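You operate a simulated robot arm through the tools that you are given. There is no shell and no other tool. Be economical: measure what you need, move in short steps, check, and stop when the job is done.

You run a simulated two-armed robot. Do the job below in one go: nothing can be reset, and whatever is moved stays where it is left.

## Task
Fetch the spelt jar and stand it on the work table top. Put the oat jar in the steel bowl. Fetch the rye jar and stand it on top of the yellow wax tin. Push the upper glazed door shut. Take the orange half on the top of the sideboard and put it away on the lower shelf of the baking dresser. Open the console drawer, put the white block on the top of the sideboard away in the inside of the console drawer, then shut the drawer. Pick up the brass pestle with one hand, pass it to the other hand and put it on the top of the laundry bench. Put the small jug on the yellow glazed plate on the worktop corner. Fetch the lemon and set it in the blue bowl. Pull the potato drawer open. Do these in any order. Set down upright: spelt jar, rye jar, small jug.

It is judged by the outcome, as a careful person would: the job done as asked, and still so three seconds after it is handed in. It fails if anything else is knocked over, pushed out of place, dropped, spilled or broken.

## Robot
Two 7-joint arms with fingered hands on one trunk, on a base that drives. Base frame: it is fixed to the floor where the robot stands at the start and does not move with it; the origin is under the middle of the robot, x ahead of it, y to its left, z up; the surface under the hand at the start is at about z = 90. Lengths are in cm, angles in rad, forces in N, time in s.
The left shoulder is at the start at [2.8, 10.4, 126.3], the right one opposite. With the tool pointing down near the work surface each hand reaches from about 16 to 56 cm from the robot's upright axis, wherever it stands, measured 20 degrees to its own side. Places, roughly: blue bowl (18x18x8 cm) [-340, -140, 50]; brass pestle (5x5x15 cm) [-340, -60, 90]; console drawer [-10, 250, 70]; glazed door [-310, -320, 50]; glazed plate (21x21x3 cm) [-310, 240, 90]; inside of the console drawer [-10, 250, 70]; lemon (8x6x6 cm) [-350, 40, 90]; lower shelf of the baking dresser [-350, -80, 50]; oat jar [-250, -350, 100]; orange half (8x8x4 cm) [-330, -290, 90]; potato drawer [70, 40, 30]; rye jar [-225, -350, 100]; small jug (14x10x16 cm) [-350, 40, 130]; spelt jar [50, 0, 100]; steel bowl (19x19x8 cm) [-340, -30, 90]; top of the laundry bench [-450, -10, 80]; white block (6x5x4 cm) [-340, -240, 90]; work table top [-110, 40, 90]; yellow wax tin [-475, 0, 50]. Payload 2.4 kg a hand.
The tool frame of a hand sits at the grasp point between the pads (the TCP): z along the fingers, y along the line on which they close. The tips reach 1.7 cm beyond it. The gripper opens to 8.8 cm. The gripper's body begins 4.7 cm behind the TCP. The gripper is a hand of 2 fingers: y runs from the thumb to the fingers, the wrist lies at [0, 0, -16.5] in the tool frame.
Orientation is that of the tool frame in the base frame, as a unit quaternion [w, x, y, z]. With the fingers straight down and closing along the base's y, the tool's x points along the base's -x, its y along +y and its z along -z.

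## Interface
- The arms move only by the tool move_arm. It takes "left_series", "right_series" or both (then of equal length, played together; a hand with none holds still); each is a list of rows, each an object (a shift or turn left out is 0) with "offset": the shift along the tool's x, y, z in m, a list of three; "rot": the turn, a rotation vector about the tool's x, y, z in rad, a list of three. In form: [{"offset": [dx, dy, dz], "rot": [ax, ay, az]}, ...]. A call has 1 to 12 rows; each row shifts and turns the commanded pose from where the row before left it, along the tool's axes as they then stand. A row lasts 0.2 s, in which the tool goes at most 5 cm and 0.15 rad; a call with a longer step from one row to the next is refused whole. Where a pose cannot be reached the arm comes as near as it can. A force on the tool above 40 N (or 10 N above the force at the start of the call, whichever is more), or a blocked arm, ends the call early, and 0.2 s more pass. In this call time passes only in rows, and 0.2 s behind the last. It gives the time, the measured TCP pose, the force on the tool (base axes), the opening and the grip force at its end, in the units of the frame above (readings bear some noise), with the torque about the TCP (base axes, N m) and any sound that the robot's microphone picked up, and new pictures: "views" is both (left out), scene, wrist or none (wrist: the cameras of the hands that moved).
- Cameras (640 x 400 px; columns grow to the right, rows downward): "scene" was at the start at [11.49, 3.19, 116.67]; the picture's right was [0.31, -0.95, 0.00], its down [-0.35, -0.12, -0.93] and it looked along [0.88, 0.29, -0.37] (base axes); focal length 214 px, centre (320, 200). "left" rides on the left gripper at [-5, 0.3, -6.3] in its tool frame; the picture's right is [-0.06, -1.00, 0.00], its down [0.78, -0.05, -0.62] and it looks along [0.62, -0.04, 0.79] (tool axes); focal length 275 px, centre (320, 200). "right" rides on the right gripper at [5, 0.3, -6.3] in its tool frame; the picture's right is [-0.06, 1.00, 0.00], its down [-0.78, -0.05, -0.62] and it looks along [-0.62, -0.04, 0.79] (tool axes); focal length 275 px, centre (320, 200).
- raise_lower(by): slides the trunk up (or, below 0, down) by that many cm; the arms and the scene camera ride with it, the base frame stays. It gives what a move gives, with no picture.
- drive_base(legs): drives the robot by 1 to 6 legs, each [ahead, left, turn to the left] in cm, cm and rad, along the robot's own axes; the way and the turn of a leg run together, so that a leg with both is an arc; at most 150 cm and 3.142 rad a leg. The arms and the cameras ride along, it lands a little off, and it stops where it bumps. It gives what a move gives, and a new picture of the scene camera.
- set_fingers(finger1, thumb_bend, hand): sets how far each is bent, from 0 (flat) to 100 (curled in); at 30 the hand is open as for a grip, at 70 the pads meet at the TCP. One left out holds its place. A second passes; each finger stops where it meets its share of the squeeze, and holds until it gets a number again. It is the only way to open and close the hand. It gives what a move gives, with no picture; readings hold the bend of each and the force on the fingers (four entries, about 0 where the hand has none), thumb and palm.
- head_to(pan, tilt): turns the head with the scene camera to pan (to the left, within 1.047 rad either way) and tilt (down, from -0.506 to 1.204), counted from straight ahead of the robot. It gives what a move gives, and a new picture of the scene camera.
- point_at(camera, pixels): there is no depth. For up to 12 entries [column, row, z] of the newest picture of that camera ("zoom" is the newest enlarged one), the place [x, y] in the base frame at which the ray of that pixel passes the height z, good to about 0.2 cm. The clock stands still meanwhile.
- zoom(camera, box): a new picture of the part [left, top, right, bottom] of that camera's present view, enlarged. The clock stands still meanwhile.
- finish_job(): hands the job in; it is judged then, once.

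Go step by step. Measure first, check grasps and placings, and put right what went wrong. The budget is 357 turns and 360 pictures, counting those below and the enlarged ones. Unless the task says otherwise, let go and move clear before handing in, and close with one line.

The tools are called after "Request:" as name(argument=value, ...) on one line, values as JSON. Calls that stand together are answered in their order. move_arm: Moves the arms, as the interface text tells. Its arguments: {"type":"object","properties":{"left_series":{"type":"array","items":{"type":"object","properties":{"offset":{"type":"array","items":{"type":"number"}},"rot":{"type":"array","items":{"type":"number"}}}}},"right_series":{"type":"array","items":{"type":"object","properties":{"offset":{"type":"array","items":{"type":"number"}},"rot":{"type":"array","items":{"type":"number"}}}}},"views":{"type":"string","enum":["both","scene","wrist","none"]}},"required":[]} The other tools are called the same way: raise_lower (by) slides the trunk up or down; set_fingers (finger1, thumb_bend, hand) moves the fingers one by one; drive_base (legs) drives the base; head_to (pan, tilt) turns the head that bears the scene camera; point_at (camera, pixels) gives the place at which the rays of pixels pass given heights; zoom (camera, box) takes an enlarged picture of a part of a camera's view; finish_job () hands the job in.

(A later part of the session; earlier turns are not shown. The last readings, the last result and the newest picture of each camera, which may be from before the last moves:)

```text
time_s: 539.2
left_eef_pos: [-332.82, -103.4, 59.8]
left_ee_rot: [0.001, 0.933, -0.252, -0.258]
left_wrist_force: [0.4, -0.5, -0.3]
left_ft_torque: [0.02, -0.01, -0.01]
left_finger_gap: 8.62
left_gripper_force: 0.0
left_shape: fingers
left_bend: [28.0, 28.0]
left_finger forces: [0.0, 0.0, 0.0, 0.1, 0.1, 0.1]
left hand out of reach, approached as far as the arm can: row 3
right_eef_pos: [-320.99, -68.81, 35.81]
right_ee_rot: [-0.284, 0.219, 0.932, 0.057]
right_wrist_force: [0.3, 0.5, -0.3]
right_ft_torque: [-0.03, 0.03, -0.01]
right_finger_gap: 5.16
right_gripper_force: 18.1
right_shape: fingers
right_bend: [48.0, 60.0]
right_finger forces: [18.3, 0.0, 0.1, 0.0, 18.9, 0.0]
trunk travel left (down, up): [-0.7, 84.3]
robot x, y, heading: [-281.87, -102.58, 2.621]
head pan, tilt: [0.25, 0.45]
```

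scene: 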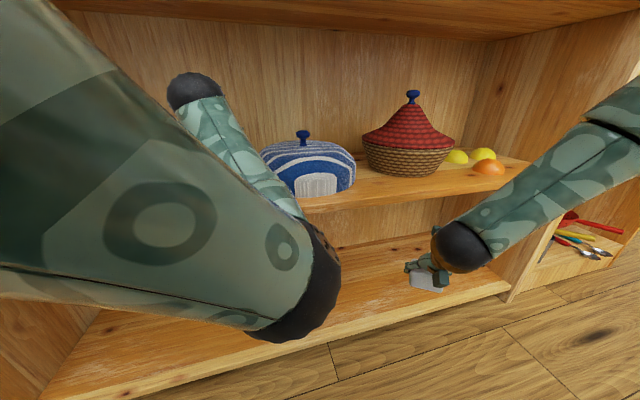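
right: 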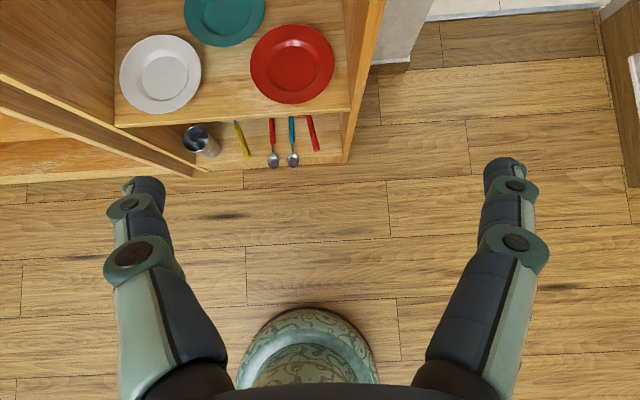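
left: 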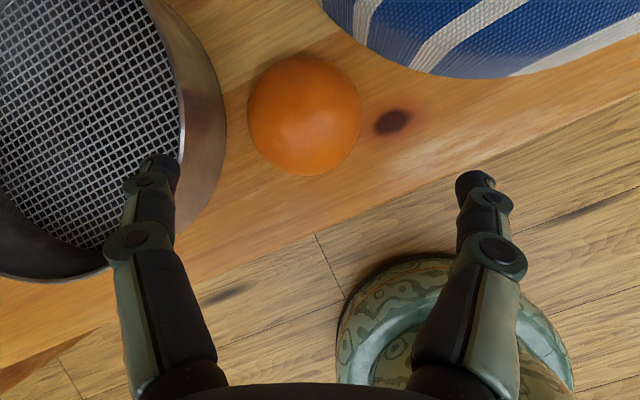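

Orange is on the lower shelf. Raise, back off, draw the right hand (block) in, close the left fingers, and go around to the −y side of the open glazed door.

Request:
raise_lower(by=9)

Request:
drive_base(legs=[[-40, 0, 0], [0, 0, 0.52]])

Request:
move_arm(right_series=[{"offset": [0, 0, -0.04]}, {"offset": [0, 0, -0.04]}, {"offset": [0, 0, -0.04]}, {"offset": [0, 0, -0.04]}], views="none")

Request:
set_fingers(hand="left", finger1=70, thumb_bend=70)

```text
time_s: 540.5
left_eef_pos: [-332.77, -103.44, 68.81]
left_ee_rot: [-0.001, 0.933, -0.252, -0.257]
left_wrist_force: [0.3, 0.1, -0.2]
left_ft_torque: [0.03, -0.02, 0.02]
left_finger_gap: 8.62
left_gripper_force: 0.1
left_shape: fingers
left_bend: [28.0, 28.0]
left_finger forces: [0.0, 0.0, 0.1, 0.0, 0.0, 0.0]
right_eef_pos: [-320.93, -68.69, 44.83]
right_ee_rot: [-0.285, 0.22, 0.931, 0.059]
right_wrist_force: [-0.6, 0.1, -0.1]
right_ft_torque: [0.01, -0.05, -0.01]
right_finger_gap: 5.17
right_gripper_force: 18.8
right_shape: fingers
right_bend: [48.0, 60.0]
right_finger forces: [18.3, 0.0, 0.0, 0.0, 18.6, 0.1]
trunk travel left (down, up): [-9.7, 75.3]
robot x, y, heading: [-282.35, -102.48, 2.627]
head pan, tilt: [0.25, 0.45]
```

```text
time_s: 544.5
left_eef_pos: [-290.58, -148.47, 68.91]
left_ee_rot: [0.067, 0.966, -0.004, -0.25]
left_wrist_force: [-0.2, -0.4, -0.2]
left_ft_torque: [-0.04, 0.02, 0.02]
left_finger_gap: 8.63
left_gripper_force: 0.1
left_shape: fingers
left_bend: [28.0, 28.0]
left_finger forces: [0.0, 0.0, 0.1, 0.1, 0.0, 0.1]
right_eef_pos: [-297.42, -112.47, 44.92]
right_ee_rot: [-0.29, -0.026, 0.956, -0.017]
right_wrist_force: [-0.4, 0.4, -0.4]
right_ft_torque: [0.0, -0.03, 0.01]
right_finger_gap: 5.2
right_gripper_force: 18.3
right_shape: fingers
right_bend: [48.0, 60.0]
right_finger forces: [18.2, 0.0, 0.0, 0.1, 18.6, 0.0]
trunk travel left (down, up): [-9.7, 75.3]
robot x, y, heading: [-247.14, -122.47, 3.142]
head pan, tilt: [0.25, 0.45]
```

scene: 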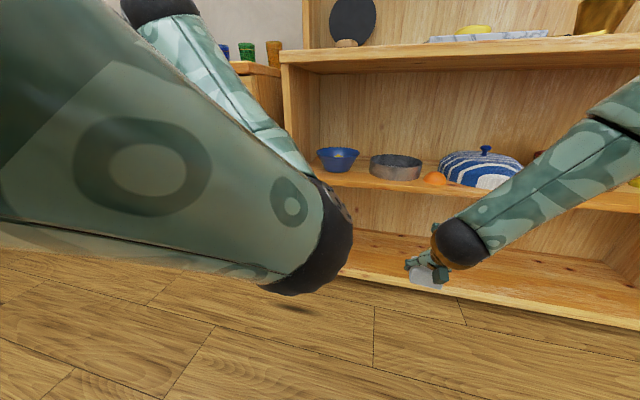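

```text
time_s: 545.5
left_eef_pos: [-290.54, -148.45, 69.04]
left_ee_rot: [0.067, 0.966, -0.005, -0.249]
left_wrist_force: [-0.3, 0.1, 0.8]
left_ft_torque: [0.04, 0.0, 0.0]
left_finger_gap: 8.64
left_gripper_force: 0.0
left_shape: fingers
left_bend: [28.0, 28.0]
left_finger forces: [0.1, 0.0, 0.1, 0.0, 0.0, 0.1]
right_eef_pos: [-288.53, -111.68, 58.06]
right_ee_rot: [-0.29, -0.025, 0.957, -0.017]
right_wrist_force: [-0.7, 1.1, -0.5]
right_ft_torque: [0.01, -0.02, -0.03]
right_finger_gap: 5.17
right_gripper_force: 17.9
right_shape: fingers
right_bend: [48.0, 60.0]
right_finger forces: [17.7, 0.1, 0.0, 0.0, 17.7, 0.0]
trunk travel left (down, up): [-9.7, 75.3]
robot x, y, heading: [-246.92, -122.62, 3.139]
head pan, tilt: [0.25, 0.45]
```

```text
time_s: 546.5
left_eef_pos: [-290.39, -148.48, 68.82]
left_ee_rot: [0.067, 0.966, -0.004, -0.25]
left_wrist_force: [0.1, -0.4, 0.0]
left_ft_torque: [-0.02, -0.01, -0.02]
left_finger_gap: 0.02
left_gripper_force: 0.0
left_shape: fingers
left_bend: [70.0, 70.0]
left_finger forces: [0.0, 0.0, 0.0, 0.1, 0.2, 0.0]
right_eef_pos: [-288.57, -111.58, 58.03]
right_ee_rot: [-0.29, -0.025, 0.956, -0.017]
right_wrist_force: [-0.3, -0.6, -0.2]
right_ft_torque: [0.02, 0.0, 0.04]
right_finger_gap: 5.16
right_gripper_force: 17.2
right_shape: fingers
right_bend: [48.0, 60.0]
right_finger forces: [17.6, 0.0, 0.1, 0.0, 17.7, 0.0]
trunk travel left (down, up): [-9.7, 75.3]
robot x, y, heading: [-246.7, -122.5, 3.14]
head pan, tilt: [0.25, 0.45]
```

Request:
drive_base(legs=[[0, 105, 0], [0, 0, 1.57]])

```text
time_s: 555.7
left_eef_pos: [-221.51, -271.11, 68.86]
left_ee_rot: [0.223, 0.69, 0.676, -0.131]
left_wrist_force: [-0.3, -0.3, -0.3]
left_ft_torque: [0.03, -0.01, -0.02]
left_finger_gap: 0.0
left_gripper_force: 0.1
left_shape: fingers
left_bend: [70.0, 70.0]
left_finger forces: [0.0, 0.1, 0.1, 0.0, 0.0, 0.0]
right_eef_pos: [-258.43, -268.88, 58.05]
right_ee_rot: [0.195, 0.692, -0.661, 0.217]
right_wrist_force: [0.5, 0.2, 0.1]
right_ft_torque: [0.01, 0.0, -0.01]
right_finger_gap: 5.16
right_gripper_force: 17.5
right_shape: fingers
right_bend: [48.0, 60.0]
right_finger forces: [17.4, 0.0, 0.0, 0.0, 17.4, 0.0]
trunk travel left (down, up): [-9.7, 75.3]
robot x, y, heading: [-247.32, -227.15, -1.58]
head pan, tilt: [0.25, 0.45]
```

scene: 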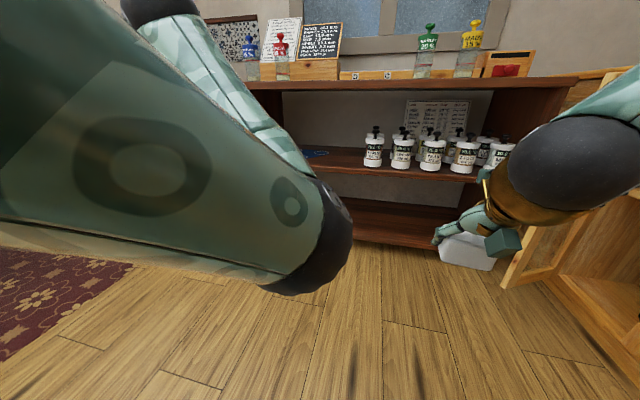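

Request:
point_at(camera="scene", pixels=[[503, 287, 10], [503, 287, 15], [548, 277, 10], [548, 277, 15], [640, 375, 5], [600, 330, 5]])

Request:
zoom(camera="scene", box=[440, 60, 640, 320])

```text
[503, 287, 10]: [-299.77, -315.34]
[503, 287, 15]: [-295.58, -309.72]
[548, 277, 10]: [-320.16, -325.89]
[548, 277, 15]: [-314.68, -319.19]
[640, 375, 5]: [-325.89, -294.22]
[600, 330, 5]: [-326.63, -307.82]
```

```text
1.54 times, centred on (540, 190) of scene
```

zoom: 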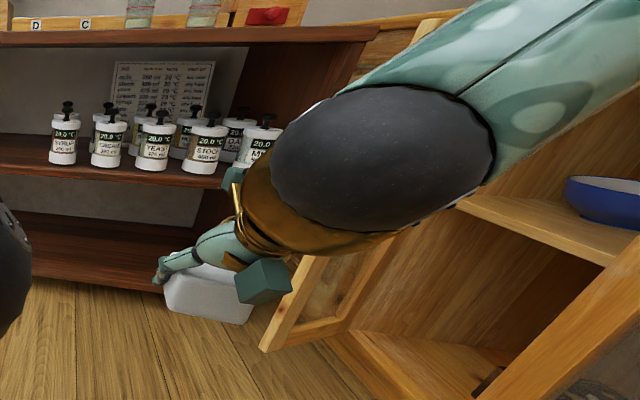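

Door: hinge ≈[-320,-326], free edge ≈[-300,-315]. Swing around: go to its −y side and sweep it toward +y then −x with the left fist.

Request:
drive_base(legs=[[0, 0, -1.565], [0, 71, 0], [10.5, 0, 0], [7.6, -13.1, 0], [4, -3.5, 0]])

```text
time_s: 565.2
left_eef_pos: [-309.65, -311.86, 69.17]
left_ee_rot: [0.071, 0.965, -0.007, -0.254]
left_wrist_force: [-5.0, -6.3, 0.0]
left_ft_torque: [0.16, -0.17, 0.04]
left_finger_gap: 0.02
left_gripper_force: 3.7
left_shape: fingers
left_bend: [70.0, 70.0]
left_finger forces: [0.0, 0.0, 0.0, 0.0, 6.8, 0.0]
right_eef_pos: [-307.26, -274.49, 58.02]
right_ee_rot: [-0.29, -0.021, 0.957, -0.015]
right_wrist_force: [-0.3, -0.2, -0.9]
right_ft_torque: [0.02, 0.02, -0.01]
right_finger_gap: 5.14
right_gripper_force: 17.6
right_shape: fingers
right_bend: [48.0, 60.0]
right_finger forces: [17.2, 0.0, 0.0, 0.1, 17.1, 0.1]
trunk travel left (down, up): [-9.7, 75.3]
robot x, y, heading: [-265.43, -285.8, 3.129]
head pan, tilt: [0.25, 0.45]
stopped in leg 4: the force on the tool passed its limit at 49 N (the readings are from after the stop); the commanded pose is now the measured one
```

scene: 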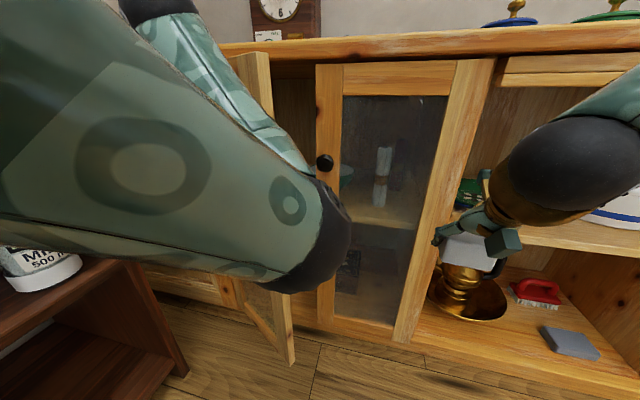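

Request:
point_at(camera="scene", pixels=[[291, 364, 10], [291, 364, 15], [240, 305, 10], [225, 285, 10], [318, 320, 10], [265, 62, 78]])

Request:
zoom(camera="left", box=[0, 0, 640, 400])

```text
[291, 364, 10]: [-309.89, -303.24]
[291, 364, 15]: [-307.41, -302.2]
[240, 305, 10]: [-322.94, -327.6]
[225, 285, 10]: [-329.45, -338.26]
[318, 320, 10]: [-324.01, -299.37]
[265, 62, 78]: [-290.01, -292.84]
```

```text
1.00 times, centred on (320, 200) of left (not enlarged: the box is as wide or as high as the picture)
```

zoom: 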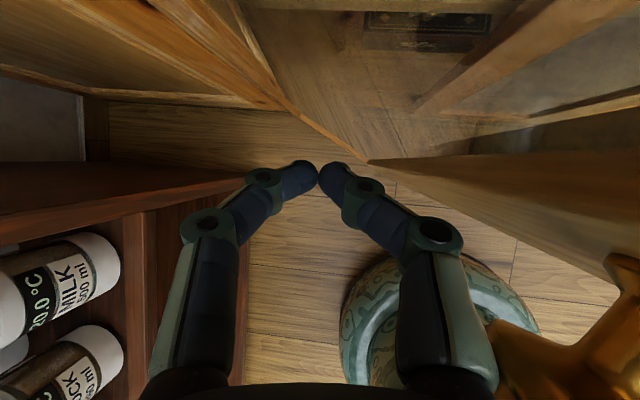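

The door has swung to ~62°. Continue with the arm, gently.

Request:
move_arm(left_series=[{"offset": [-0.012, -0.0077, 0.0056]}, {"offset": [-0.012, -0.0077, 0.0056]}, {"offset": [-0.012, -0.0077, 0.0056]}, {"offset": [-0.012, -0.0077, 0.0056]}, {"offset": [-0.012, -0.0077, 0.0056]}, {"offset": [-0.012, -0.0077, 0.0056]}], views="scene")

```text
time_s: 566.6
left_eef_pos: [-317.6, -307.2, 69.06]
left_ee_rot: [0.07, 0.965, -0.007, -0.253]
left_wrist_force: [0.3, -0.7, 0.9]
left_ft_torque: [-0.02, 0.01, 0.0]
left_finger_gap: 0.0
left_gripper_force: 0.1
left_shape: fingers
left_bend: [70.0, 70.0]
left_finger forces: [0.1, 0.0, 0.1, 0.0, 0.1, 0.0]
right_eef_pos: [-307.21, -274.5, 58.06]
right_ee_rot: [-0.29, -0.022, 0.957, -0.016]
right_wrist_force: [-0.7, 0.5, 0.0]
right_ft_torque: [-0.01, 0.01, 0.02]
right_finger_gap: 5.16
right_gripper_force: 17.1
right_shape: fingers
right_bend: [48.0, 60.0]
right_finger forces: [17.2, 0.0, 0.0, 0.0, 17.1, 0.0]
trunk travel left (down, up): [-9.7, 75.3]
robot x, y, heading: [-265.57, -285.68, 3.133]
head pan, tilt: [0.25, 0.45]
```

scene: 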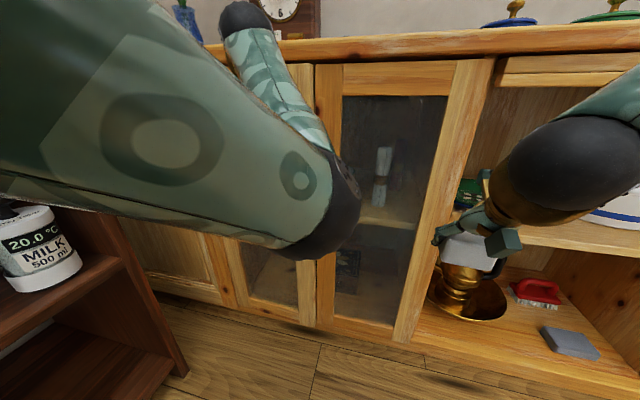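

Looks shut; press 2 cm more to be sure and check contact.

Request:
move_arm(left_series=[{"offset": [-0.011, 0, 0.006]}, {"offset": [-0.011, 0, 0.006]}], views="none")

Request:
move_arm(left_series=[{"offset": [0.02, 0, -0.012]}, {"offset": [0.03, 0, -0.02]}, {"offset": [0.03, 0, -0.02]}], views="none")

Request:
zoom(camera="scene", box=[120, 40, 480, 360])

```text
time_s: 567.2
left_eef_pos: [-319.4, -307.15, 69.18]
left_ee_rot: [0.07, 0.965, -0.005, -0.253]
left_wrist_force: [15.3, 3.7, 3.1]
left_ft_torque: [-0.28, 1.54, -0.22]
left_finger_gap: 0.0
left_gripper_force: 0.2
left_shape: fingers
left_bend: [70.0, 70.0]
left_finger forces: [0.1, 0.0, 0.1, 0.0, 0.0, 0.0]
right_eef_pos: [-307.1, -274.38, 58.31]
right_ee_rot: [-0.291, -0.022, 0.956, -0.016]
right_wrist_force: [0.5, -0.3, -0.1]
right_ft_torque: [0.03, 0.0, 0.0]
right_finger_gap: 5.13
right_gripper_force: 17.6
right_shape: fingers
right_bend: [48.0, 60.0]
right_finger forces: [17.3, 0.0, 0.1, 0.0, 17.2, 0.1]
trunk travel left (down, up): [-9.7, 75.3]
robot x, y, heading: [-265.42, -285.94, 3.137]
head pan, tilt: [0.25, 0.45]
stopped in row 2 (left hand): the force on the tool passed its limit at 44 N (the readings are from after the stop); the commanded pose is now the measured one
```

```text
time_s: 568.0
left_eef_pos: [-309.97, -307.2, 69.7]
left_ee_rot: [0.074, 0.965, -0.004, -0.253]
left_wrist_force: [-0.1, 0.1, 0.4]
left_ft_torque: [-0.04, 0.02, 0.02]
left_finger_gap: 0.0
left_gripper_force: 0.1
left_shape: fingers
left_bend: [70.0, 70.0]
left_finger forces: [0.0, 0.0, 0.0, 0.0, 0.0, 0.0]
right_eef_pos: [-307.3, -274.56, 58.11]
right_ee_rot: [-0.291, -0.021, 0.956, -0.015]
right_wrist_force: [0.3, -0.9, -0.1]
right_ft_torque: [0.02, -0.01, 0.03]
right_finger_gap: 5.15
right_gripper_force: 17.6
right_shape: fingers
right_bend: [48.0, 60.0]
right_finger forces: [17.2, 0.1, 0.0, 0.1, 17.2, 0.0]
trunk travel left (down, up): [-9.7, 75.3]
robot x, y, heading: [-265.84, -285.67, 3.129]
head pan, tilt: [0.25, 0.45]
```

```text
1.25 times, centred on (300, 200) of scene
```

zoom: 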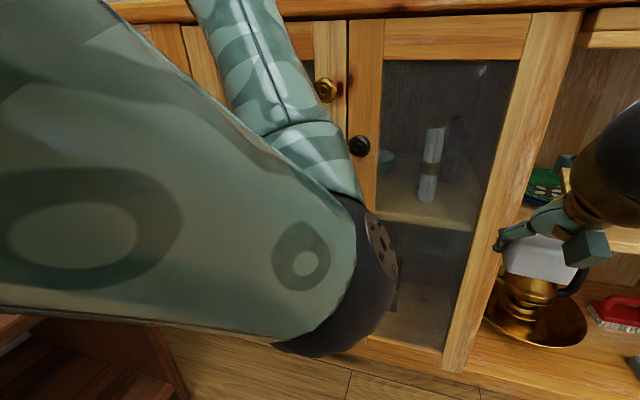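

Door is shut. Now drive to the console with the block.

Request:
drive_base(legs=[[-50, 0, 0], [0, -150, 0], [0, 0, -1.57], [0, -150, 0], [0, -32, 0], [110, 0, 0]])

```text
time_s: 595.7
left_eef_pos: [-46.14, 12.32, 69.56]
left_ee_rot: [0.133, -0.666, 0.698, 0.225]
left_wrist_force: [-0.8, 0.5, 0.7]
left_ft_torque: [0.0, 0.04, 0.01]
left_finger_gap: 0.0
left_gripper_force: 0.2
left_shape: fingers
left_bend: [70.0, 70.0]
left_finger forces: [0.0, 0.1, 0.0, 0.0, 0.0, 0.1]
right_eef_pos: [-13.88, 8.55, 58.19]
right_ee_rot: [-0.213, 0.673, 0.68, 0.198]
right_wrist_force: [0.1, 0.3, 0.1]
right_ft_torque: [0.01, 0.0, -0.02]
right_finger_gap: 5.16
right_gripper_force: 16.9
right_shape: fingers
right_bend: [48.0, 60.0]
right_finger forces: [16.8, 0.0, 0.1, 0.1, 16.8, 0.1]
trunk travel left (down, up): [-9.7, 75.3]
robot x, y, heading: [-26.41, -32.81, 1.522]
head pan, tilt: [0.25, 0.45]
```

scene: 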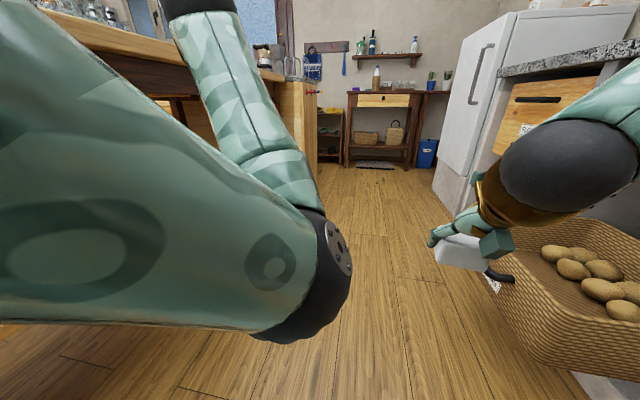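

Request:
drive_base(legs=[[0, 8, 0.048], [150, 0, 0], [45, 0, 0]])

Request:
head_to(pan=-0.2, tilt=0.35)

```text
time_s: 601.8
left_eef_pos: [-57.37, 123.53, 69.75]
left_ee_rot: [-0.122, 0.697, -0.67, -0.224]
left_wrist_force: [-0.4, 0.0, 0.0]
left_ft_torque: [-0.01, 0.01, 0.0]
left_finger_gap: 0.01
left_gripper_force: 0.1
left_shape: fingers
left_bend: [70.0, 70.0]
left_finger forces: [0.1, 0.1, 0.1, 0.0, 0.0, 0.1]
right_eef_pos: [-24.77, 122.83, 58.41]
right_ee_rot: [-0.223, 0.653, 0.698, 0.193]
right_wrist_force: [-0.3, 0.4, -0.5]
right_ft_torque: [0.02, 0.01, 0.02]
right_finger_gap: 5.14
right_gripper_force: 16.3
right_shape: fingers
right_bend: [48.0, 60.0]
right_finger forces: [16.9, 0.0, 0.0, 0.0, 16.8, 0.0]
trunk travel left (down, up): [-9.7, 75.3]
robot x, y, heading: [-35.74, 81.47, 1.585]
head pan, tilt: [0.25, 0.45]
stopped in leg 2: the robot was blocked; the commanded pose is now the measured one
```

scene: 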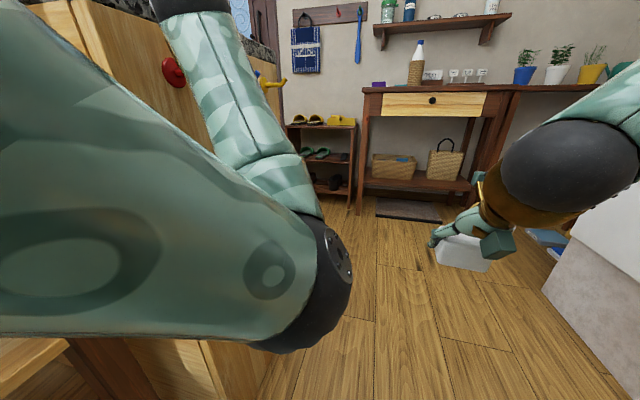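

```text
time_s: 602.6
left_eef_pos: [-57.29, 123.5, 69.77]
left_ee_rot: [-0.122, 0.697, -0.669, -0.225]
left_wrist_force: [0.7, -0.1, 0.0]
left_ft_torque: [-0.01, -0.01, 0.0]
left_finger_gap: 0.01
left_gripper_force: 0.1
left_shape: fingers
left_bend: [70.0, 70.0]
left_finger forces: [0.1, 0.1, 0.0, 0.1, 0.0, 0.1]
right_eef_pos: [-24.71, 122.89, 58.53]
right_ee_rot: [-0.225, 0.653, 0.697, 0.193]
right_wrist_force: [1.3, 0.3, -0.5]
right_ft_torque: [0.01, 0.01, 0.02]
right_finger_gap: 5.14
right_gripper_force: 16.7
right_shape: fingers
right_bend: [48.0, 60.0]
right_finger forces: [16.9, 0.1, 0.0, 0.0, 16.8, 0.1]
trunk travel left (down, up): [-9.7, 75.3]
robot x, y, heading: [-35.52, 81.92, 1.585]
head pan, tilt: [-0.201, 0.351]
```

scene: 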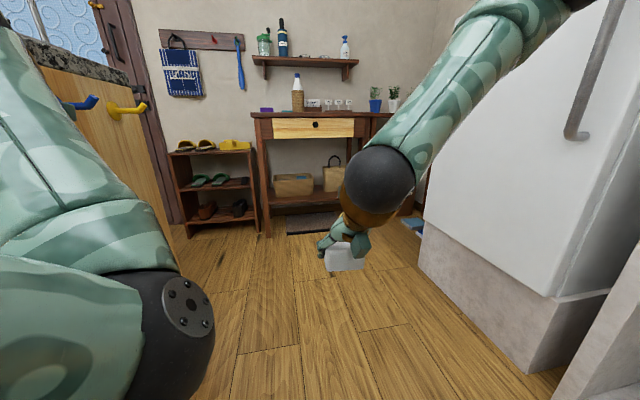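

Request:
point_at(camera="scene", pixels=[[422, 272, 0], [525, 372, 0], [265, 237, 0], [315, 125, 75], [315, 125, 70], [275, 138, 70], [355, 136, 70], [185, 237, 0], [290, 235, 0], [340, 230, 0]])

Request:
zoom(camera="scene", box=[240, 90, 410, 180])

```text
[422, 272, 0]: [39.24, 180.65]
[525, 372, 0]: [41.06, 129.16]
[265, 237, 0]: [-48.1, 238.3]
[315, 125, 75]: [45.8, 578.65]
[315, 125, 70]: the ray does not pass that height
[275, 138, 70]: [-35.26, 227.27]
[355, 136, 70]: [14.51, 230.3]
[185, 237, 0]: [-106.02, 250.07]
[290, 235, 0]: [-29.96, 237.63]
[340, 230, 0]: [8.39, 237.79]
```

```text
3.76 times, centred on (325, 135) of scene
```

zoom: 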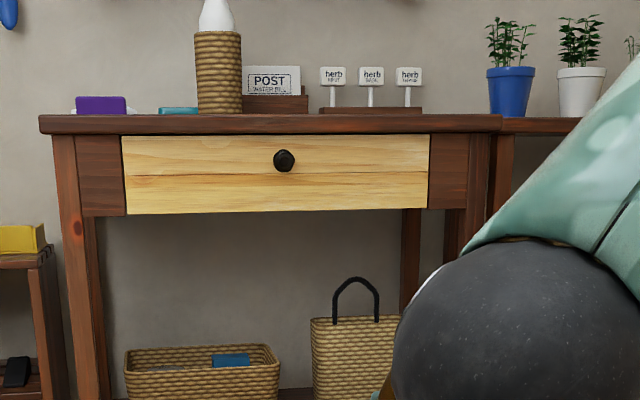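

Drawer front at y≈236 with its knob at about [-9,233,79]. Shift right away from the panel, level the left hand and approach.

Request:
drive_base(legs=[[0, -30, -0.014]])

Request:
raise_lower(by=10)

Request:
set_fingers(hand="left", finger1=34, thumb_bend=34)

Request:
move_arm(left_series=[{"offset": [-0.0114, -0.017, 0.0063], "rot": [0, -0.12, 0]}, {"offset": [-0.0105, -0.017, 0.0076], "rot": [0, -0.12, 0]}, {"offset": [-0.0095, -0.017, 0.0089], "rot": [0, -0.12, 0]}, {"offset": [-0.0084, -0.017, 0.01], "rot": [0, -0.12, 0]}, {"offset": [-0.0071, -0.017, 0.0109], "rot": [0, -0.12, 0]}, {"offset": [-0.0057, -0.01, 0.0117], "rot": [0, -0.12, 0]}, {"offset": [-0.0042, 0, 0.0123], "rot": [0, -0.12, 0]}], views="none")

```text
time_s: 603.3
left_eef_pos: [-57.17, 123.47, 69.9]
left_ee_rot: [-0.126, 0.696, -0.67, -0.226]
left_wrist_force: [-0.1, -0.1, -0.5]
left_ft_torque: [0.0, 0.02, -0.01]
left_finger_gap: 0.0
left_gripper_force: 0.0
left_shape: fingers
left_bend: [70.0, 70.0]
left_finger forces: [0.0, 0.0, 0.0, 0.0, 0.1, 0.0]
right_eef_pos: [-24.72, 122.87, 58.26]
right_ee_rot: [-0.222, 0.652, 0.699, 0.191]
right_wrist_force: [-0.4, -0.5, 0.2]
right_ft_torque: [0.04, -0.03, 0.03]
right_finger_gap: 5.17
right_gripper_force: 16.5
right_shape: fingers
right_bend: [48.0, 60.0]
right_finger forces: [16.8, 0.0, 0.0, 0.0, 16.8, 0.0]
trunk travel left (down, up): [-9.7, 75.3]
robot x, y, heading: [-34.86, 81.63, 1.586]
head pan, tilt: [-0.201, 0.351]
stopped in leg 1: the robot was blocked; the commanded pose is now the measured one
```

scene: 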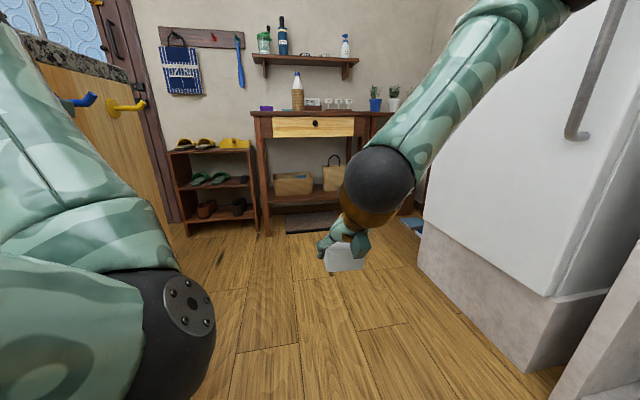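

```text
time_s: 603.9
left_eef_pos: [-57.27, 123.66, 71.19]
left_ee_rot: [-0.122, 0.698, -0.672, -0.213]
left_wrist_force: [16.4, -17.7, -8.5]
left_ft_torque: [2.04, 1.61, 0.66]
left_finger_gap: 0.0
left_gripper_force: 0.0
left_shape: fingers
left_bend: [70.0, 70.0]
left_finger forces: [0.0, 0.0, 0.0, 0.0, 0.0, 0.0]
right_eef_pos: [-24.77, 123.16, 60.39]
right_ee_rot: [-0.221, 0.653, 0.698, 0.195]
right_wrist_force: [0.5, 0.2, -0.4]
right_ft_torque: [0.02, -0.04, 0.03]
right_finger_gap: 5.15
right_gripper_force: 16.6
right_shape: fingers
right_bend: [48.0, 60.0]
right_finger forces: [16.9, 0.0, 0.0, 0.0, 16.9, 0.0]
trunk travel left (down, up): [-11.7, 73.3]
robot x, y, heading: [-35.01, 81.57, 1.589]
head pan, tilt: [-0.201, 0.351]
stopped: the force on the tool passed its limit at 108 N (the readings are from after the stop); the commanded pose is now the measured one
```

```text
time_s: 604.9
left_eef_pos: [-57.25, 123.77, 71.25]
left_ee_rot: [-0.122, 0.698, -0.672, -0.215]
left_wrist_force: [24.9, -21.5, -12.7]
left_ft_torque: [2.66, 2.38, 0.94]
left_finger_gap: 7.47
left_gripper_force: 0.2
left_shape: fingers
left_bend: [34.0, 34.0]
left_finger forces: [0.0, 0.0, 0.0, 0.0, 0.0, 0.1]
right_eef_pos: [-24.81, 123.31, 60.36]
right_ee_rot: [-0.222, 0.652, 0.699, 0.194]
right_wrist_force: [0.4, 0.1, -0.4]
right_ft_torque: [0.0, 0.01, 0.01]
right_finger_gap: 5.16
right_gripper_force: 16.3
right_shape: fingers
right_bend: [48.0, 60.0]
right_finger forces: [16.8, 0.0, 0.0, 0.0, 16.8, 0.0]
trunk travel left (down, up): [-11.7, 73.3]
robot x, y, heading: [-35.18, 81.21, 1.587]
head pan, tilt: [-0.201, 0.351]
```

```text
time_s: 606.2
left_eef_pos: [-49.95, 134.25, 76.43]
left_ee_rot: [0.369, -0.558, 0.559, 0.49]
left_wrist_force: [0.4, 0.6, 0.3]
left_ft_torque: [-0.03, 0.0, 0.02]
left_finger_gap: 7.48
left_gripper_force: 0.1
left_shape: fingers
left_bend: [34.0, 34.0]
left_finger forces: [0.1, 0.0, 0.0, 0.0, 0.0, 0.0]
right_eef_pos: [-24.91, 123.33, 60.35]
right_ee_rot: [-0.221, 0.652, 0.7, 0.193]
right_wrist_force: [0.3, 0.4, 0.3]
right_ft_torque: [0.0, -0.01, -0.02]
right_finger_gap: 5.12
right_gripper_force: 17.1
right_shape: fingers
right_bend: [48.0, 60.0]
right_finger forces: [16.8, 0.0, 0.1, 0.0, 16.9, 0.1]
trunk travel left (down, up): [-11.7, 73.3]
robot x, y, heading: [-35.08, 81.16, 1.586]
head pan, tilt: [-0.201, 0.351]
stopped in row 6 (left hand): the arm was blocked; the commanded pose is now the measured one
```

The left wrist was caught under the worktop edge; it's free now. Move right and look.

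Request:
drive_base(legs=[[0, -14, 0], [0, -14, -0.015]])

```text
time_s: 608.5
left_eef_pos: [-21.39, 134.58, 76.17]
left_ee_rot: [0.372, -0.554, 0.564, 0.487]
left_wrist_force: [0.5, 0.6, 0.4]
left_ft_torque: [0.0, 0.04, 0.0]
left_finger_gap: 7.51
left_gripper_force: 0.1
left_shape: fingers
left_bend: [34.0, 34.0]
left_finger forces: [0.0, 0.0, 0.1, 0.1, 0.0, 0.1]
right_eef_pos: [3.65, 123.47, 60.3]
right_ee_rot: [-0.219, 0.657, 0.695, 0.194]
right_wrist_force: [0.1, -0.8, -0.3]
right_ft_torque: [0.02, -0.02, -0.03]
right_finger_gap: 5.15
right_gripper_force: 16.5
right_shape: fingers
right_bend: [48.0, 60.0]
right_finger forces: [16.7, 0.1, 0.0, 0.0, 16.8, 0.1]
trunk travel left (down, up): [-11.7, 73.3]
robot x, y, heading: [-7.17, 81.98, 1.571]
head pan, tilt: [-0.201, 0.351]
```

scene: 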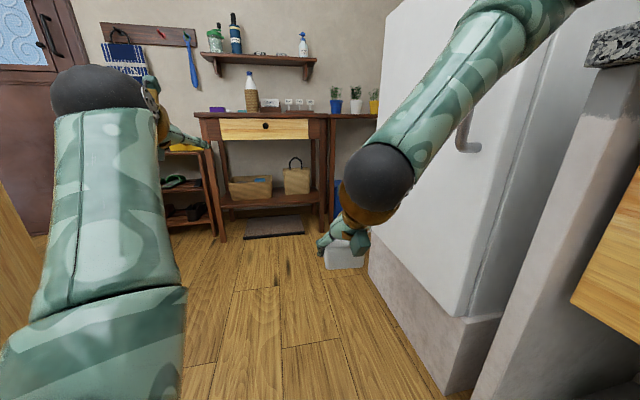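

Request:
move_arm(left_series=[{"offset": [0, -0.03, 0]}, {"offset": [0, -0.03, 0]}, {"offset": [0, -0.03, 0]}], views="none")

Request:
drive_base(legs=[[85, 0, 0]])

Request:
zoom(camera="left", box=[0, 0, 640, 400])

```text
time_s: 609.3
left_eef_pos: [-13.43, 136.36, 77.05]
left_ee_rot: [0.376, -0.546, 0.551, 0.508]
left_wrist_force: [-0.1, 1.0, -0.2]
left_ft_torque: [0.01, -0.02, 0.02]
left_finger_gap: 7.48
left_gripper_force: 0.0
left_shape: fingers
left_bend: [34.0, 34.0]
left_finger forces: [0.0, 0.0, 0.0, 0.2, 0.0, 0.2]
right_eef_pos: [3.69, 123.52, 60.21]
right_ee_rot: [-0.22, 0.657, 0.695, 0.195]
right_wrist_force: [0.2, -0.4, 0.1]
right_ft_torque: [0.03, -0.02, -0.03]
right_finger_gap: 5.15
right_gripper_force: 16.6
right_shape: fingers
right_bend: [48.0, 60.0]
right_finger forces: [16.9, 0.1, 0.0, 0.0, 16.8, 0.0]
trunk travel left (down, up): [-11.7, 73.3]
robot x, y, heading: [-6.92, 81.92, 1.576]
head pan, tilt: [-0.201, 0.351]
```

```text
time_s: 613.8
left_eef_pos: [-13.69, 221.0, 74.92]
left_ee_rot: [0.359, -0.545, 0.566, 0.504]
left_wrist_force: [-0.5, -0.2, 0.0]
left_ft_torque: [0.03, -0.01, 0.0]
left_finger_gap: 7.48
left_gripper_force: 0.0
left_shape: fingers
left_bend: [34.0, 34.0]
left_finger forces: [0.0, 0.1, 0.0, 0.0, 0.0, 0.0]
right_eef_pos: [3.49, 208.78, 60.36]
right_ee_rot: [-0.219, 0.657, 0.695, 0.194]
right_wrist_force: [-0.3, 0.0, -0.2]
right_ft_torque: [0.05, 0.02, 0.03]
right_finger_gap: 5.13
right_gripper_force: 16.2
right_shape: fingers
right_bend: [48.0, 60.0]
right_finger forces: [16.9, 0.0, 0.1, 0.0, 16.7, 0.0]
trunk travel left (down, up): [-11.7, 73.3]
robot x, y, heading: [-7.17, 167.35, 1.568]
head pan, tilt: [-0.201, 0.351]
```

scene: 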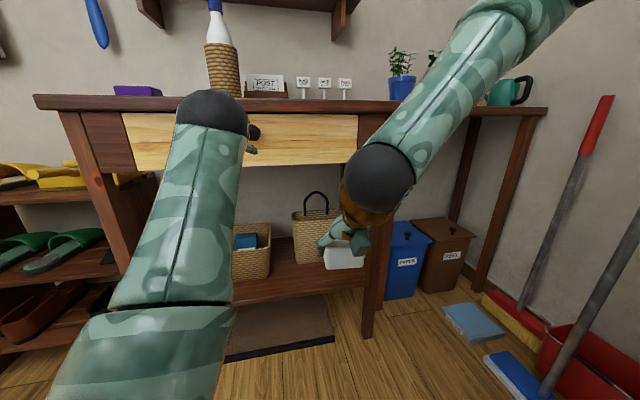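

```text
1.00 times, centred on (320, 200) of left (not enlarged: the box is as wide or as high as the picture)
```

zoom: 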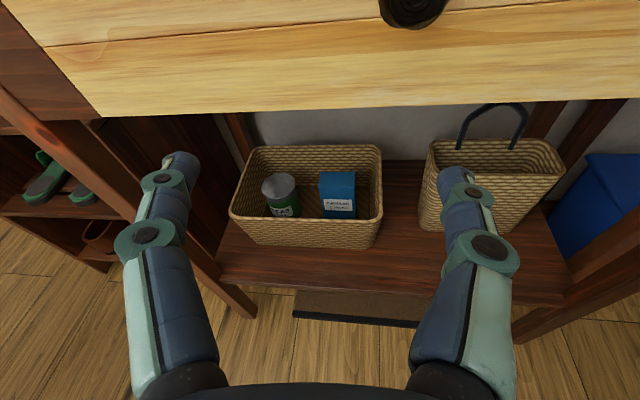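

Request:
point_at(camera="zoom", pixels=[[412, 8, 78], [412, 8, 80], [412, 8, 82], [300, 108, 69], [300, 108, 71]])

Request:
point_at(camera="scene", pixels=[[255, 131, 78], [255, 131, 80], [255, 131, 82], [300, 164, 70], [135, 172, 70]])

```text
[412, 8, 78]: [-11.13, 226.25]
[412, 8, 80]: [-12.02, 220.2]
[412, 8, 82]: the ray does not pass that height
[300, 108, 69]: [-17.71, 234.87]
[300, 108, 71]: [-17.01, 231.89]
```

```text
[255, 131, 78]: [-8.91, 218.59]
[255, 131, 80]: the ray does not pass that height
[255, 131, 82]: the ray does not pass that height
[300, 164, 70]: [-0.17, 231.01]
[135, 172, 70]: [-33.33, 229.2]
```

Knob ≈[-9.8,232,77]. Align and advance the left hand onto it.

Request:
move_arm(left_series=[{"offset": [-0.0215, -0.018, 0.008]}, {"offset": [-0.0215, -0.018, 0.008]}], views="wrist")

```text
time_s: 614.4
left_eef_pos: [-9.72, 224.05, 78.06]
left_ee_rot: [0.361, -0.545, 0.565, 0.503]
left_wrist_force: [0.6, 0.3, -0.2]
left_ft_torque: [0.0, 0.0, -0.01]
left_finger_gap: 7.5
left_gripper_force: 0.0
left_shape: fingers
left_bend: [34.0, 34.0]
left_finger forces: [0.0, 0.0, 0.0, 0.0, 0.2, 0.0]
right_eef_pos: [3.44, 208.82, 60.21]
right_ee_rot: [-0.219, 0.657, 0.694, 0.195]
right_wrist_force: [-0.1, -0.5, -0.9]
right_ft_torque: [-0.02, 0.0, 0.01]
right_finger_gap: 5.15
right_gripper_force: 16.6
right_shape: fingers
right_bend: [48.0, 60.0]
right_finger forces: [16.8, 0.1, 0.1, 0.0, 16.8, 0.1]
trunk travel left (down, up): [-11.7, 73.3]
robot x, y, heading: [-7.35, 167.15, 1.569]
head pan, tilt: [-0.201, 0.351]
```

left: 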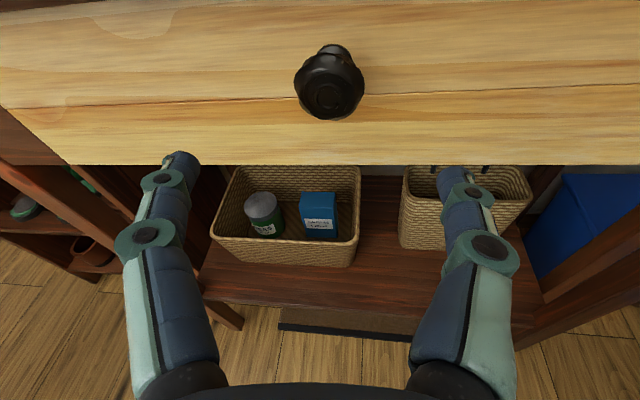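

Knob at (330,88), nearly on axis. Advance 8 cm and close.

Request:
move_arm(left_series=[{"offset": [-0.0026, -0.0011, 0.027]}, {"offset": [-0.0026, -0.0011, 0.027]}, {"offset": [-0.0026, -0.0011, 0.027]}], views="none")

Request:
set_fingers(hand="left", finger1=70, thumb_bend=70)

```text
time_s: 615.2
left_eef_pos: [-10.46, 232.24, 76.82]
left_ee_rot: [0.36, -0.545, 0.566, 0.504]
left_wrist_force: [-0.3, -0.3, 0.0]
left_ft_torque: [0.0, 0.0, -0.01]
left_finger_gap: 7.47
left_gripper_force: 0.2
left_shape: fingers
left_bend: [34.0, 34.0]
left_finger forces: [0.0, 0.0, 0.1, 0.0, 0.0, 0.0]
right_eef_pos: [3.4, 208.9, 60.21]
right_ee_rot: [-0.219, 0.657, 0.695, 0.195]
right_wrist_force: [-0.5, 0.5, -0.4]
right_ft_torque: [-0.01, -0.03, 0.0]
right_finger_gap: 5.15
right_gripper_force: 16.4
right_shape: fingers
right_bend: [48.0, 60.0]
right_finger forces: [16.8, 0.0, 0.0, 0.1, 16.7, 0.0]
trunk travel left (down, up): [-11.7, 73.3]
robot x, y, heading: [-7.54, 166.82, 1.571]
head pan, tilt: [-0.201, 0.351]
```

```text
time_s: 616.2
left_eef_pos: [-10.58, 232.1, 76.81]
left_ee_rot: [0.358, -0.545, 0.565, 0.505]
left_wrist_force: [6.5, 1.9, -1.9]
left_ft_torque: [-0.01, 0.03, 0.0]
left_finger_gap: 1.53
left_gripper_force: 6.9
left_shape: fingers
left_bend: [64.0, 64.0]
left_finger forces: [3.0, 0.0, 0.0, 0.0, 10.6, 0.0]
right_eef_pos: [3.56, 208.79, 60.32]
right_ee_rot: [-0.219, 0.658, 0.694, 0.195]
right_wrist_force: [0.1, -0.3, -0.2]
right_ft_torque: [0.01, -0.01, -0.01]
right_finger_gap: 5.12
right_gripper_force: 16.7
right_shape: fingers
right_bend: [48.0, 60.0]
right_finger forces: [16.7, 0.0, 0.0, 0.0, 16.7, 0.0]
trunk travel left (down, up): [-11.7, 73.3]
robot x, y, heading: [-7.33, 166.96, 1.574]
head pan, tilt: [-0.201, 0.351]
```

The fingers close on the knob's neck (gap 1.5). Pull the drawer by driving back.

Request:
drive_base(legs=[[-20, 0, 0]])

```text
time_s: 617.8
left_eef_pos: [-10.27, 211.79, 76.89]
left_ee_rot: [0.36, -0.544, 0.566, 0.504]
left_wrist_force: [5.9, -1.5, -3.3]
left_ft_torque: [-0.01, 0.02, -0.04]
left_finger_gap: 1.22
left_gripper_force: 5.6
left_shape: fingers
left_bend: [66.0, 66.0]
left_finger forces: [2.6, 0.0, 0.0, 0.1, 8.1, 0.1]
right_eef_pos: [3.53, 188.39, 60.15]
right_ee_rot: [-0.219, 0.657, 0.694, 0.195]
right_wrist_force: [0.4, 0.4, 0.7]
right_ft_torque: [0.02, 0.0, -0.01]
right_finger_gap: 5.15
right_gripper_force: 17.2
right_shape: fingers
right_bend: [48.0, 60.0]
right_finger forces: [16.8, 0.1, 0.0, 0.0, 16.7, 0.0]
trunk travel left (down, up): [-11.7, 73.3]
robot x, y, heading: [-7.14, 146.8, 1.57]
head pan, tilt: [-0.201, 0.351]
```

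scene: 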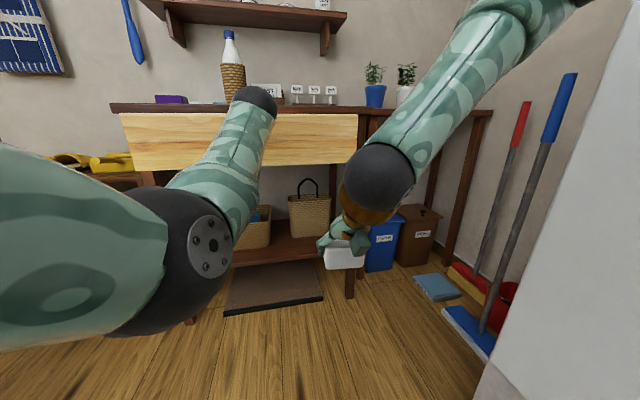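

Drawer is open ~20 cm. Release the knob, back off, raise, retract the left and lift the right hand with the block over the drawer front.

Request:
set_fingers(hand="left", finger1=32, thumb_bend=32)

Request:
drive_base(legs=[[-8, 0, 0]])

Request:
raise_lower(by=25)

Request:
move_arm(left_series=[{"offset": [0, 0, -0.03]}, {"offset": [0, 0, -0.03]}, {"offset": [0, 0, -0.03]}, {"offset": [0, 0, -0.03]}], right_series=[{"offset": [0.0375, 0, -0.011]}, {"offset": [0.0375, 0, -0.011]}, {"offset": [0.0375, 0, -0.011]}, {"offset": [0.0375, 0, -0.011]}], views="none")

```text
time_s: 618.8
left_eef_pos: [-10.4, 211.89, 76.88]
left_ee_rot: [0.361, -0.544, 0.565, 0.504]
left_wrist_force: [0.0, 1.0, -0.1]
left_ft_torque: [0.03, -0.02, 0.02]
left_finger_gap: 7.93
left_gripper_force: 0.1
left_shape: fingers
left_bend: [32.0, 32.0]
left_finger forces: [0.1, 0.0, 0.0, 0.0, 0.0, 0.0]
right_eef_pos: [3.52, 188.39, 60.2]
right_ee_rot: [-0.218, 0.658, 0.694, 0.195]
right_wrist_force: [-0.4, 0.2, -0.7]
right_ft_torque: [0.01, 0.02, -0.01]
right_finger_gap: 5.11
right_gripper_force: 16.9
right_shape: fingers
right_bend: [48.0, 60.0]
right_finger forces: [16.8, 0.0, 0.0, 0.1, 16.7, 0.0]
trunk travel left (down, up): [-11.7, 73.3]
robot x, y, heading: [-7.47, 146.7, 1.569]
head pan, tilt: [-0.201, 0.351]
```

```text
time_s: 619.9
left_eef_pos: [-10.4, 203.87, 76.84]
left_ee_rot: [0.361, -0.544, 0.566, 0.504]
left_wrist_force: [-0.2, 0.6, -0.8]
left_ft_torque: [0.03, -0.01, 0.01]
left_finger_gap: 7.92
left_gripper_force: 0.1
left_shape: fingers
left_bend: [32.0, 32.0]
left_finger forces: [0.1, 0.1, 0.0, 0.0, 0.0, 0.0]
right_eef_pos: [3.56, 180.53, 60.26]
right_ee_rot: [-0.219, 0.657, 0.694, 0.195]
right_wrist_force: [-0.4, 0.4, 0.1]
right_ft_torque: [0.01, 0.0, 0.02]
right_finger_gap: 5.15
right_gripper_force: 16.9
right_shape: fingers
right_bend: [48.0, 60.0]
right_finger forces: [16.8, 0.1, 0.0, 0.0, 16.7, 0.1]
trunk travel left (down, up): [-11.7, 73.3]
robot x, y, heading: [-6.76, 138.28, 1.573]
head pan, tilt: [-0.201, 0.351]
```

scene: 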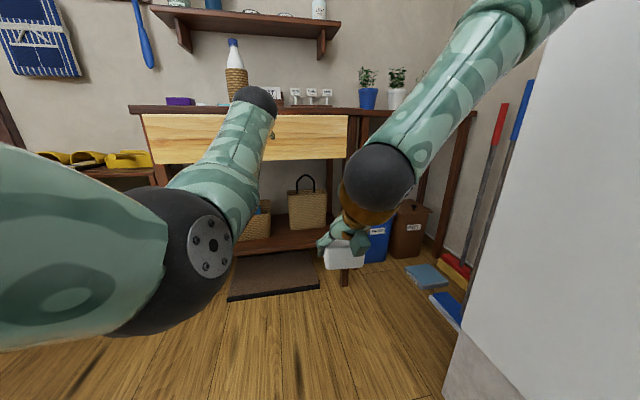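

```text
time_s: 622.5
left_eef_pos: [-10.4, 203.93, 101.8]
left_ee_rot: [0.36, -0.544, 0.566, 0.504]
left_wrist_force: [1.0, -0.5, 0.0]
left_ft_torque: [0.02, -0.01, -0.02]
left_finger_gap: 7.93
left_gripper_force: 0.1
left_shape: fingers
left_bend: [32.0, 32.0]
left_finger forces: [0.0, 0.0, 0.0, 0.0, 0.0, 0.1]
right_eef_pos: [3.54, 180.39, 85.24]
right_ee_rot: [-0.22, 0.657, 0.694, 0.196]
right_wrist_force: [0.2, -0.1, -0.2]
right_ft_torque: [-0.02, 0.0, 0.02]
right_finger_gap: 5.13
right_gripper_force: 16.2
right_shape: fingers
right_bend: [48.0, 60.0]
right_finger forces: [16.8, 0.0, 0.0, 0.0, 16.5, 0.0]
trunk travel left (down, up): [-36.7, 48.3]
robot x, y, heading: [-7.32, 138.71, 1.573]
head pan, tilt: [-0.201, 0.351]
```

```text
time_s: 623.5
left_eef_pos: [-9.12, 192.59, 105.29]
left_ee_rot: [0.36, -0.542, 0.561, 0.512]
left_wrist_force: [0.1, -0.3, -0.4]
left_ft_torque: [-0.02, -0.04, -0.02]
left_finger_gap: 7.92
left_gripper_force: 0.0
left_shape: fingers
left_bend: [32.0, 32.0]
left_finger forces: [0.0, 0.0, 0.0, 0.0, 0.0, 0.0]
right_eef_pos: [1.85, 187.37, 95.3]
right_ee_rot: [-0.222, 0.658, 0.691, 0.198]
right_wrist_force: [0.2, -0.6, -0.6]
right_ft_torque: [0.01, 0.02, -0.02]
right_finger_gap: 5.1
right_gripper_force: 16.0
right_shape: fingers
right_bend: [48.0, 60.0]
right_finger forces: [16.5, 0.1, 0.0, 0.0, 16.3, 0.0]
right hand out of reach, approached as far as the arm can: row 3, 4
trunk travel left (down, up): [-36.7, 48.3]
robot x, y, heading: [-7.21, 138.82, 1.57]
head pan, tilt: [-0.201, 0.351]
```

Request:
drive_base(legs=[[37, 0, 0]])

Request:
zoom(camera="right", box=[0, 0, 640, 400])

```text
time_s: 625.8
left_eef_pos: [-9.16, 229.39, 104.73]
left_ee_rot: [0.354, -0.542, 0.565, 0.511]
left_wrist_force: [-0.7, -0.3, 0.0]
left_ft_torque: [0.03, 0.02, -0.01]
left_finger_gap: 7.91
left_gripper_force: 0.0
left_shape: fingers
left_bend: [32.0, 32.0]
left_finger forces: [0.0, 0.1, 0.0, 0.0, 0.0, 0.0]
right_eef_pos: [1.86, 224.3, 95.29]
right_ee_rot: [-0.223, 0.658, 0.691, 0.198]
right_wrist_force: [-0.6, 0.1, -0.1]
right_ft_torque: [0.01, 0.0, -0.02]
right_finger_gap: 5.12
right_gripper_force: 16.7
right_shape: fingers
right_bend: [48.0, 60.0]
right_finger forces: [16.3, 0.1, 0.0, 0.0, 16.2, 0.0]
trunk travel left (down, up): [-36.7, 48.3]
robot x, y, heading: [-7.16, 175.37, 1.571]
head pan, tilt: [-0.201, 0.351]
```

scene: 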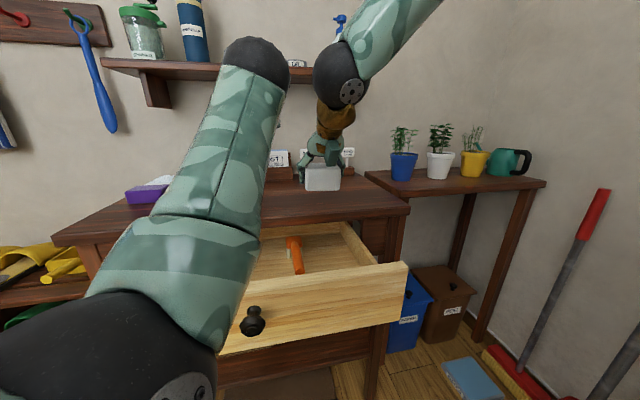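

```text
1.00 times, centred on (320, 200) of right (not enlarged: the box is as wide or as high as the picture)
```

zoom: 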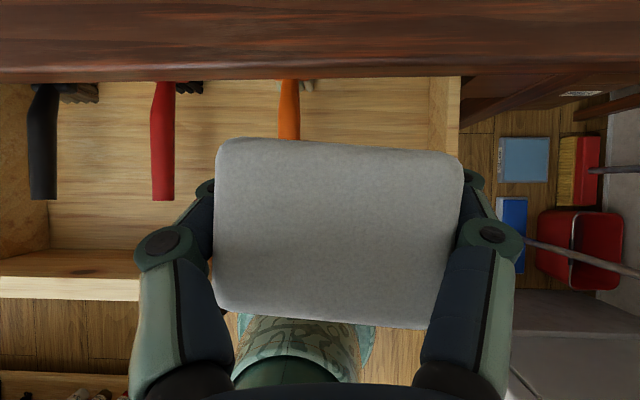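

Request:
point_at(camera="zoom", pixels=[[290, 130, 71], [430, 110, 71], [430, 110, 82], [160, 200, 71], [50, 250, 83], [50, 275, 83], [300, 78, 87]])

Request:
point_at(camera="scene", pixels=[[300, 272, 71], [295, 240, 71], [345, 262, 71], [375, 270, 83], [400, 265, 83], [250, 290, 83], [330, 275, 83]])

```text
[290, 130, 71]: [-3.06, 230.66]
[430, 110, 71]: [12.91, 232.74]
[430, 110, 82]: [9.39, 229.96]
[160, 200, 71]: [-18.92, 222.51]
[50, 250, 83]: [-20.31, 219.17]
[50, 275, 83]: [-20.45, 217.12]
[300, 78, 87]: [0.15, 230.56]
```

```text
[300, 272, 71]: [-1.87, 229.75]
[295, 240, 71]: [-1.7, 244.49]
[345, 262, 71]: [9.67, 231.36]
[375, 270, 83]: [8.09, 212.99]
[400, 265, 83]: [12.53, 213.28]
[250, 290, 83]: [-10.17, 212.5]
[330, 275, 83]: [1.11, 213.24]
```

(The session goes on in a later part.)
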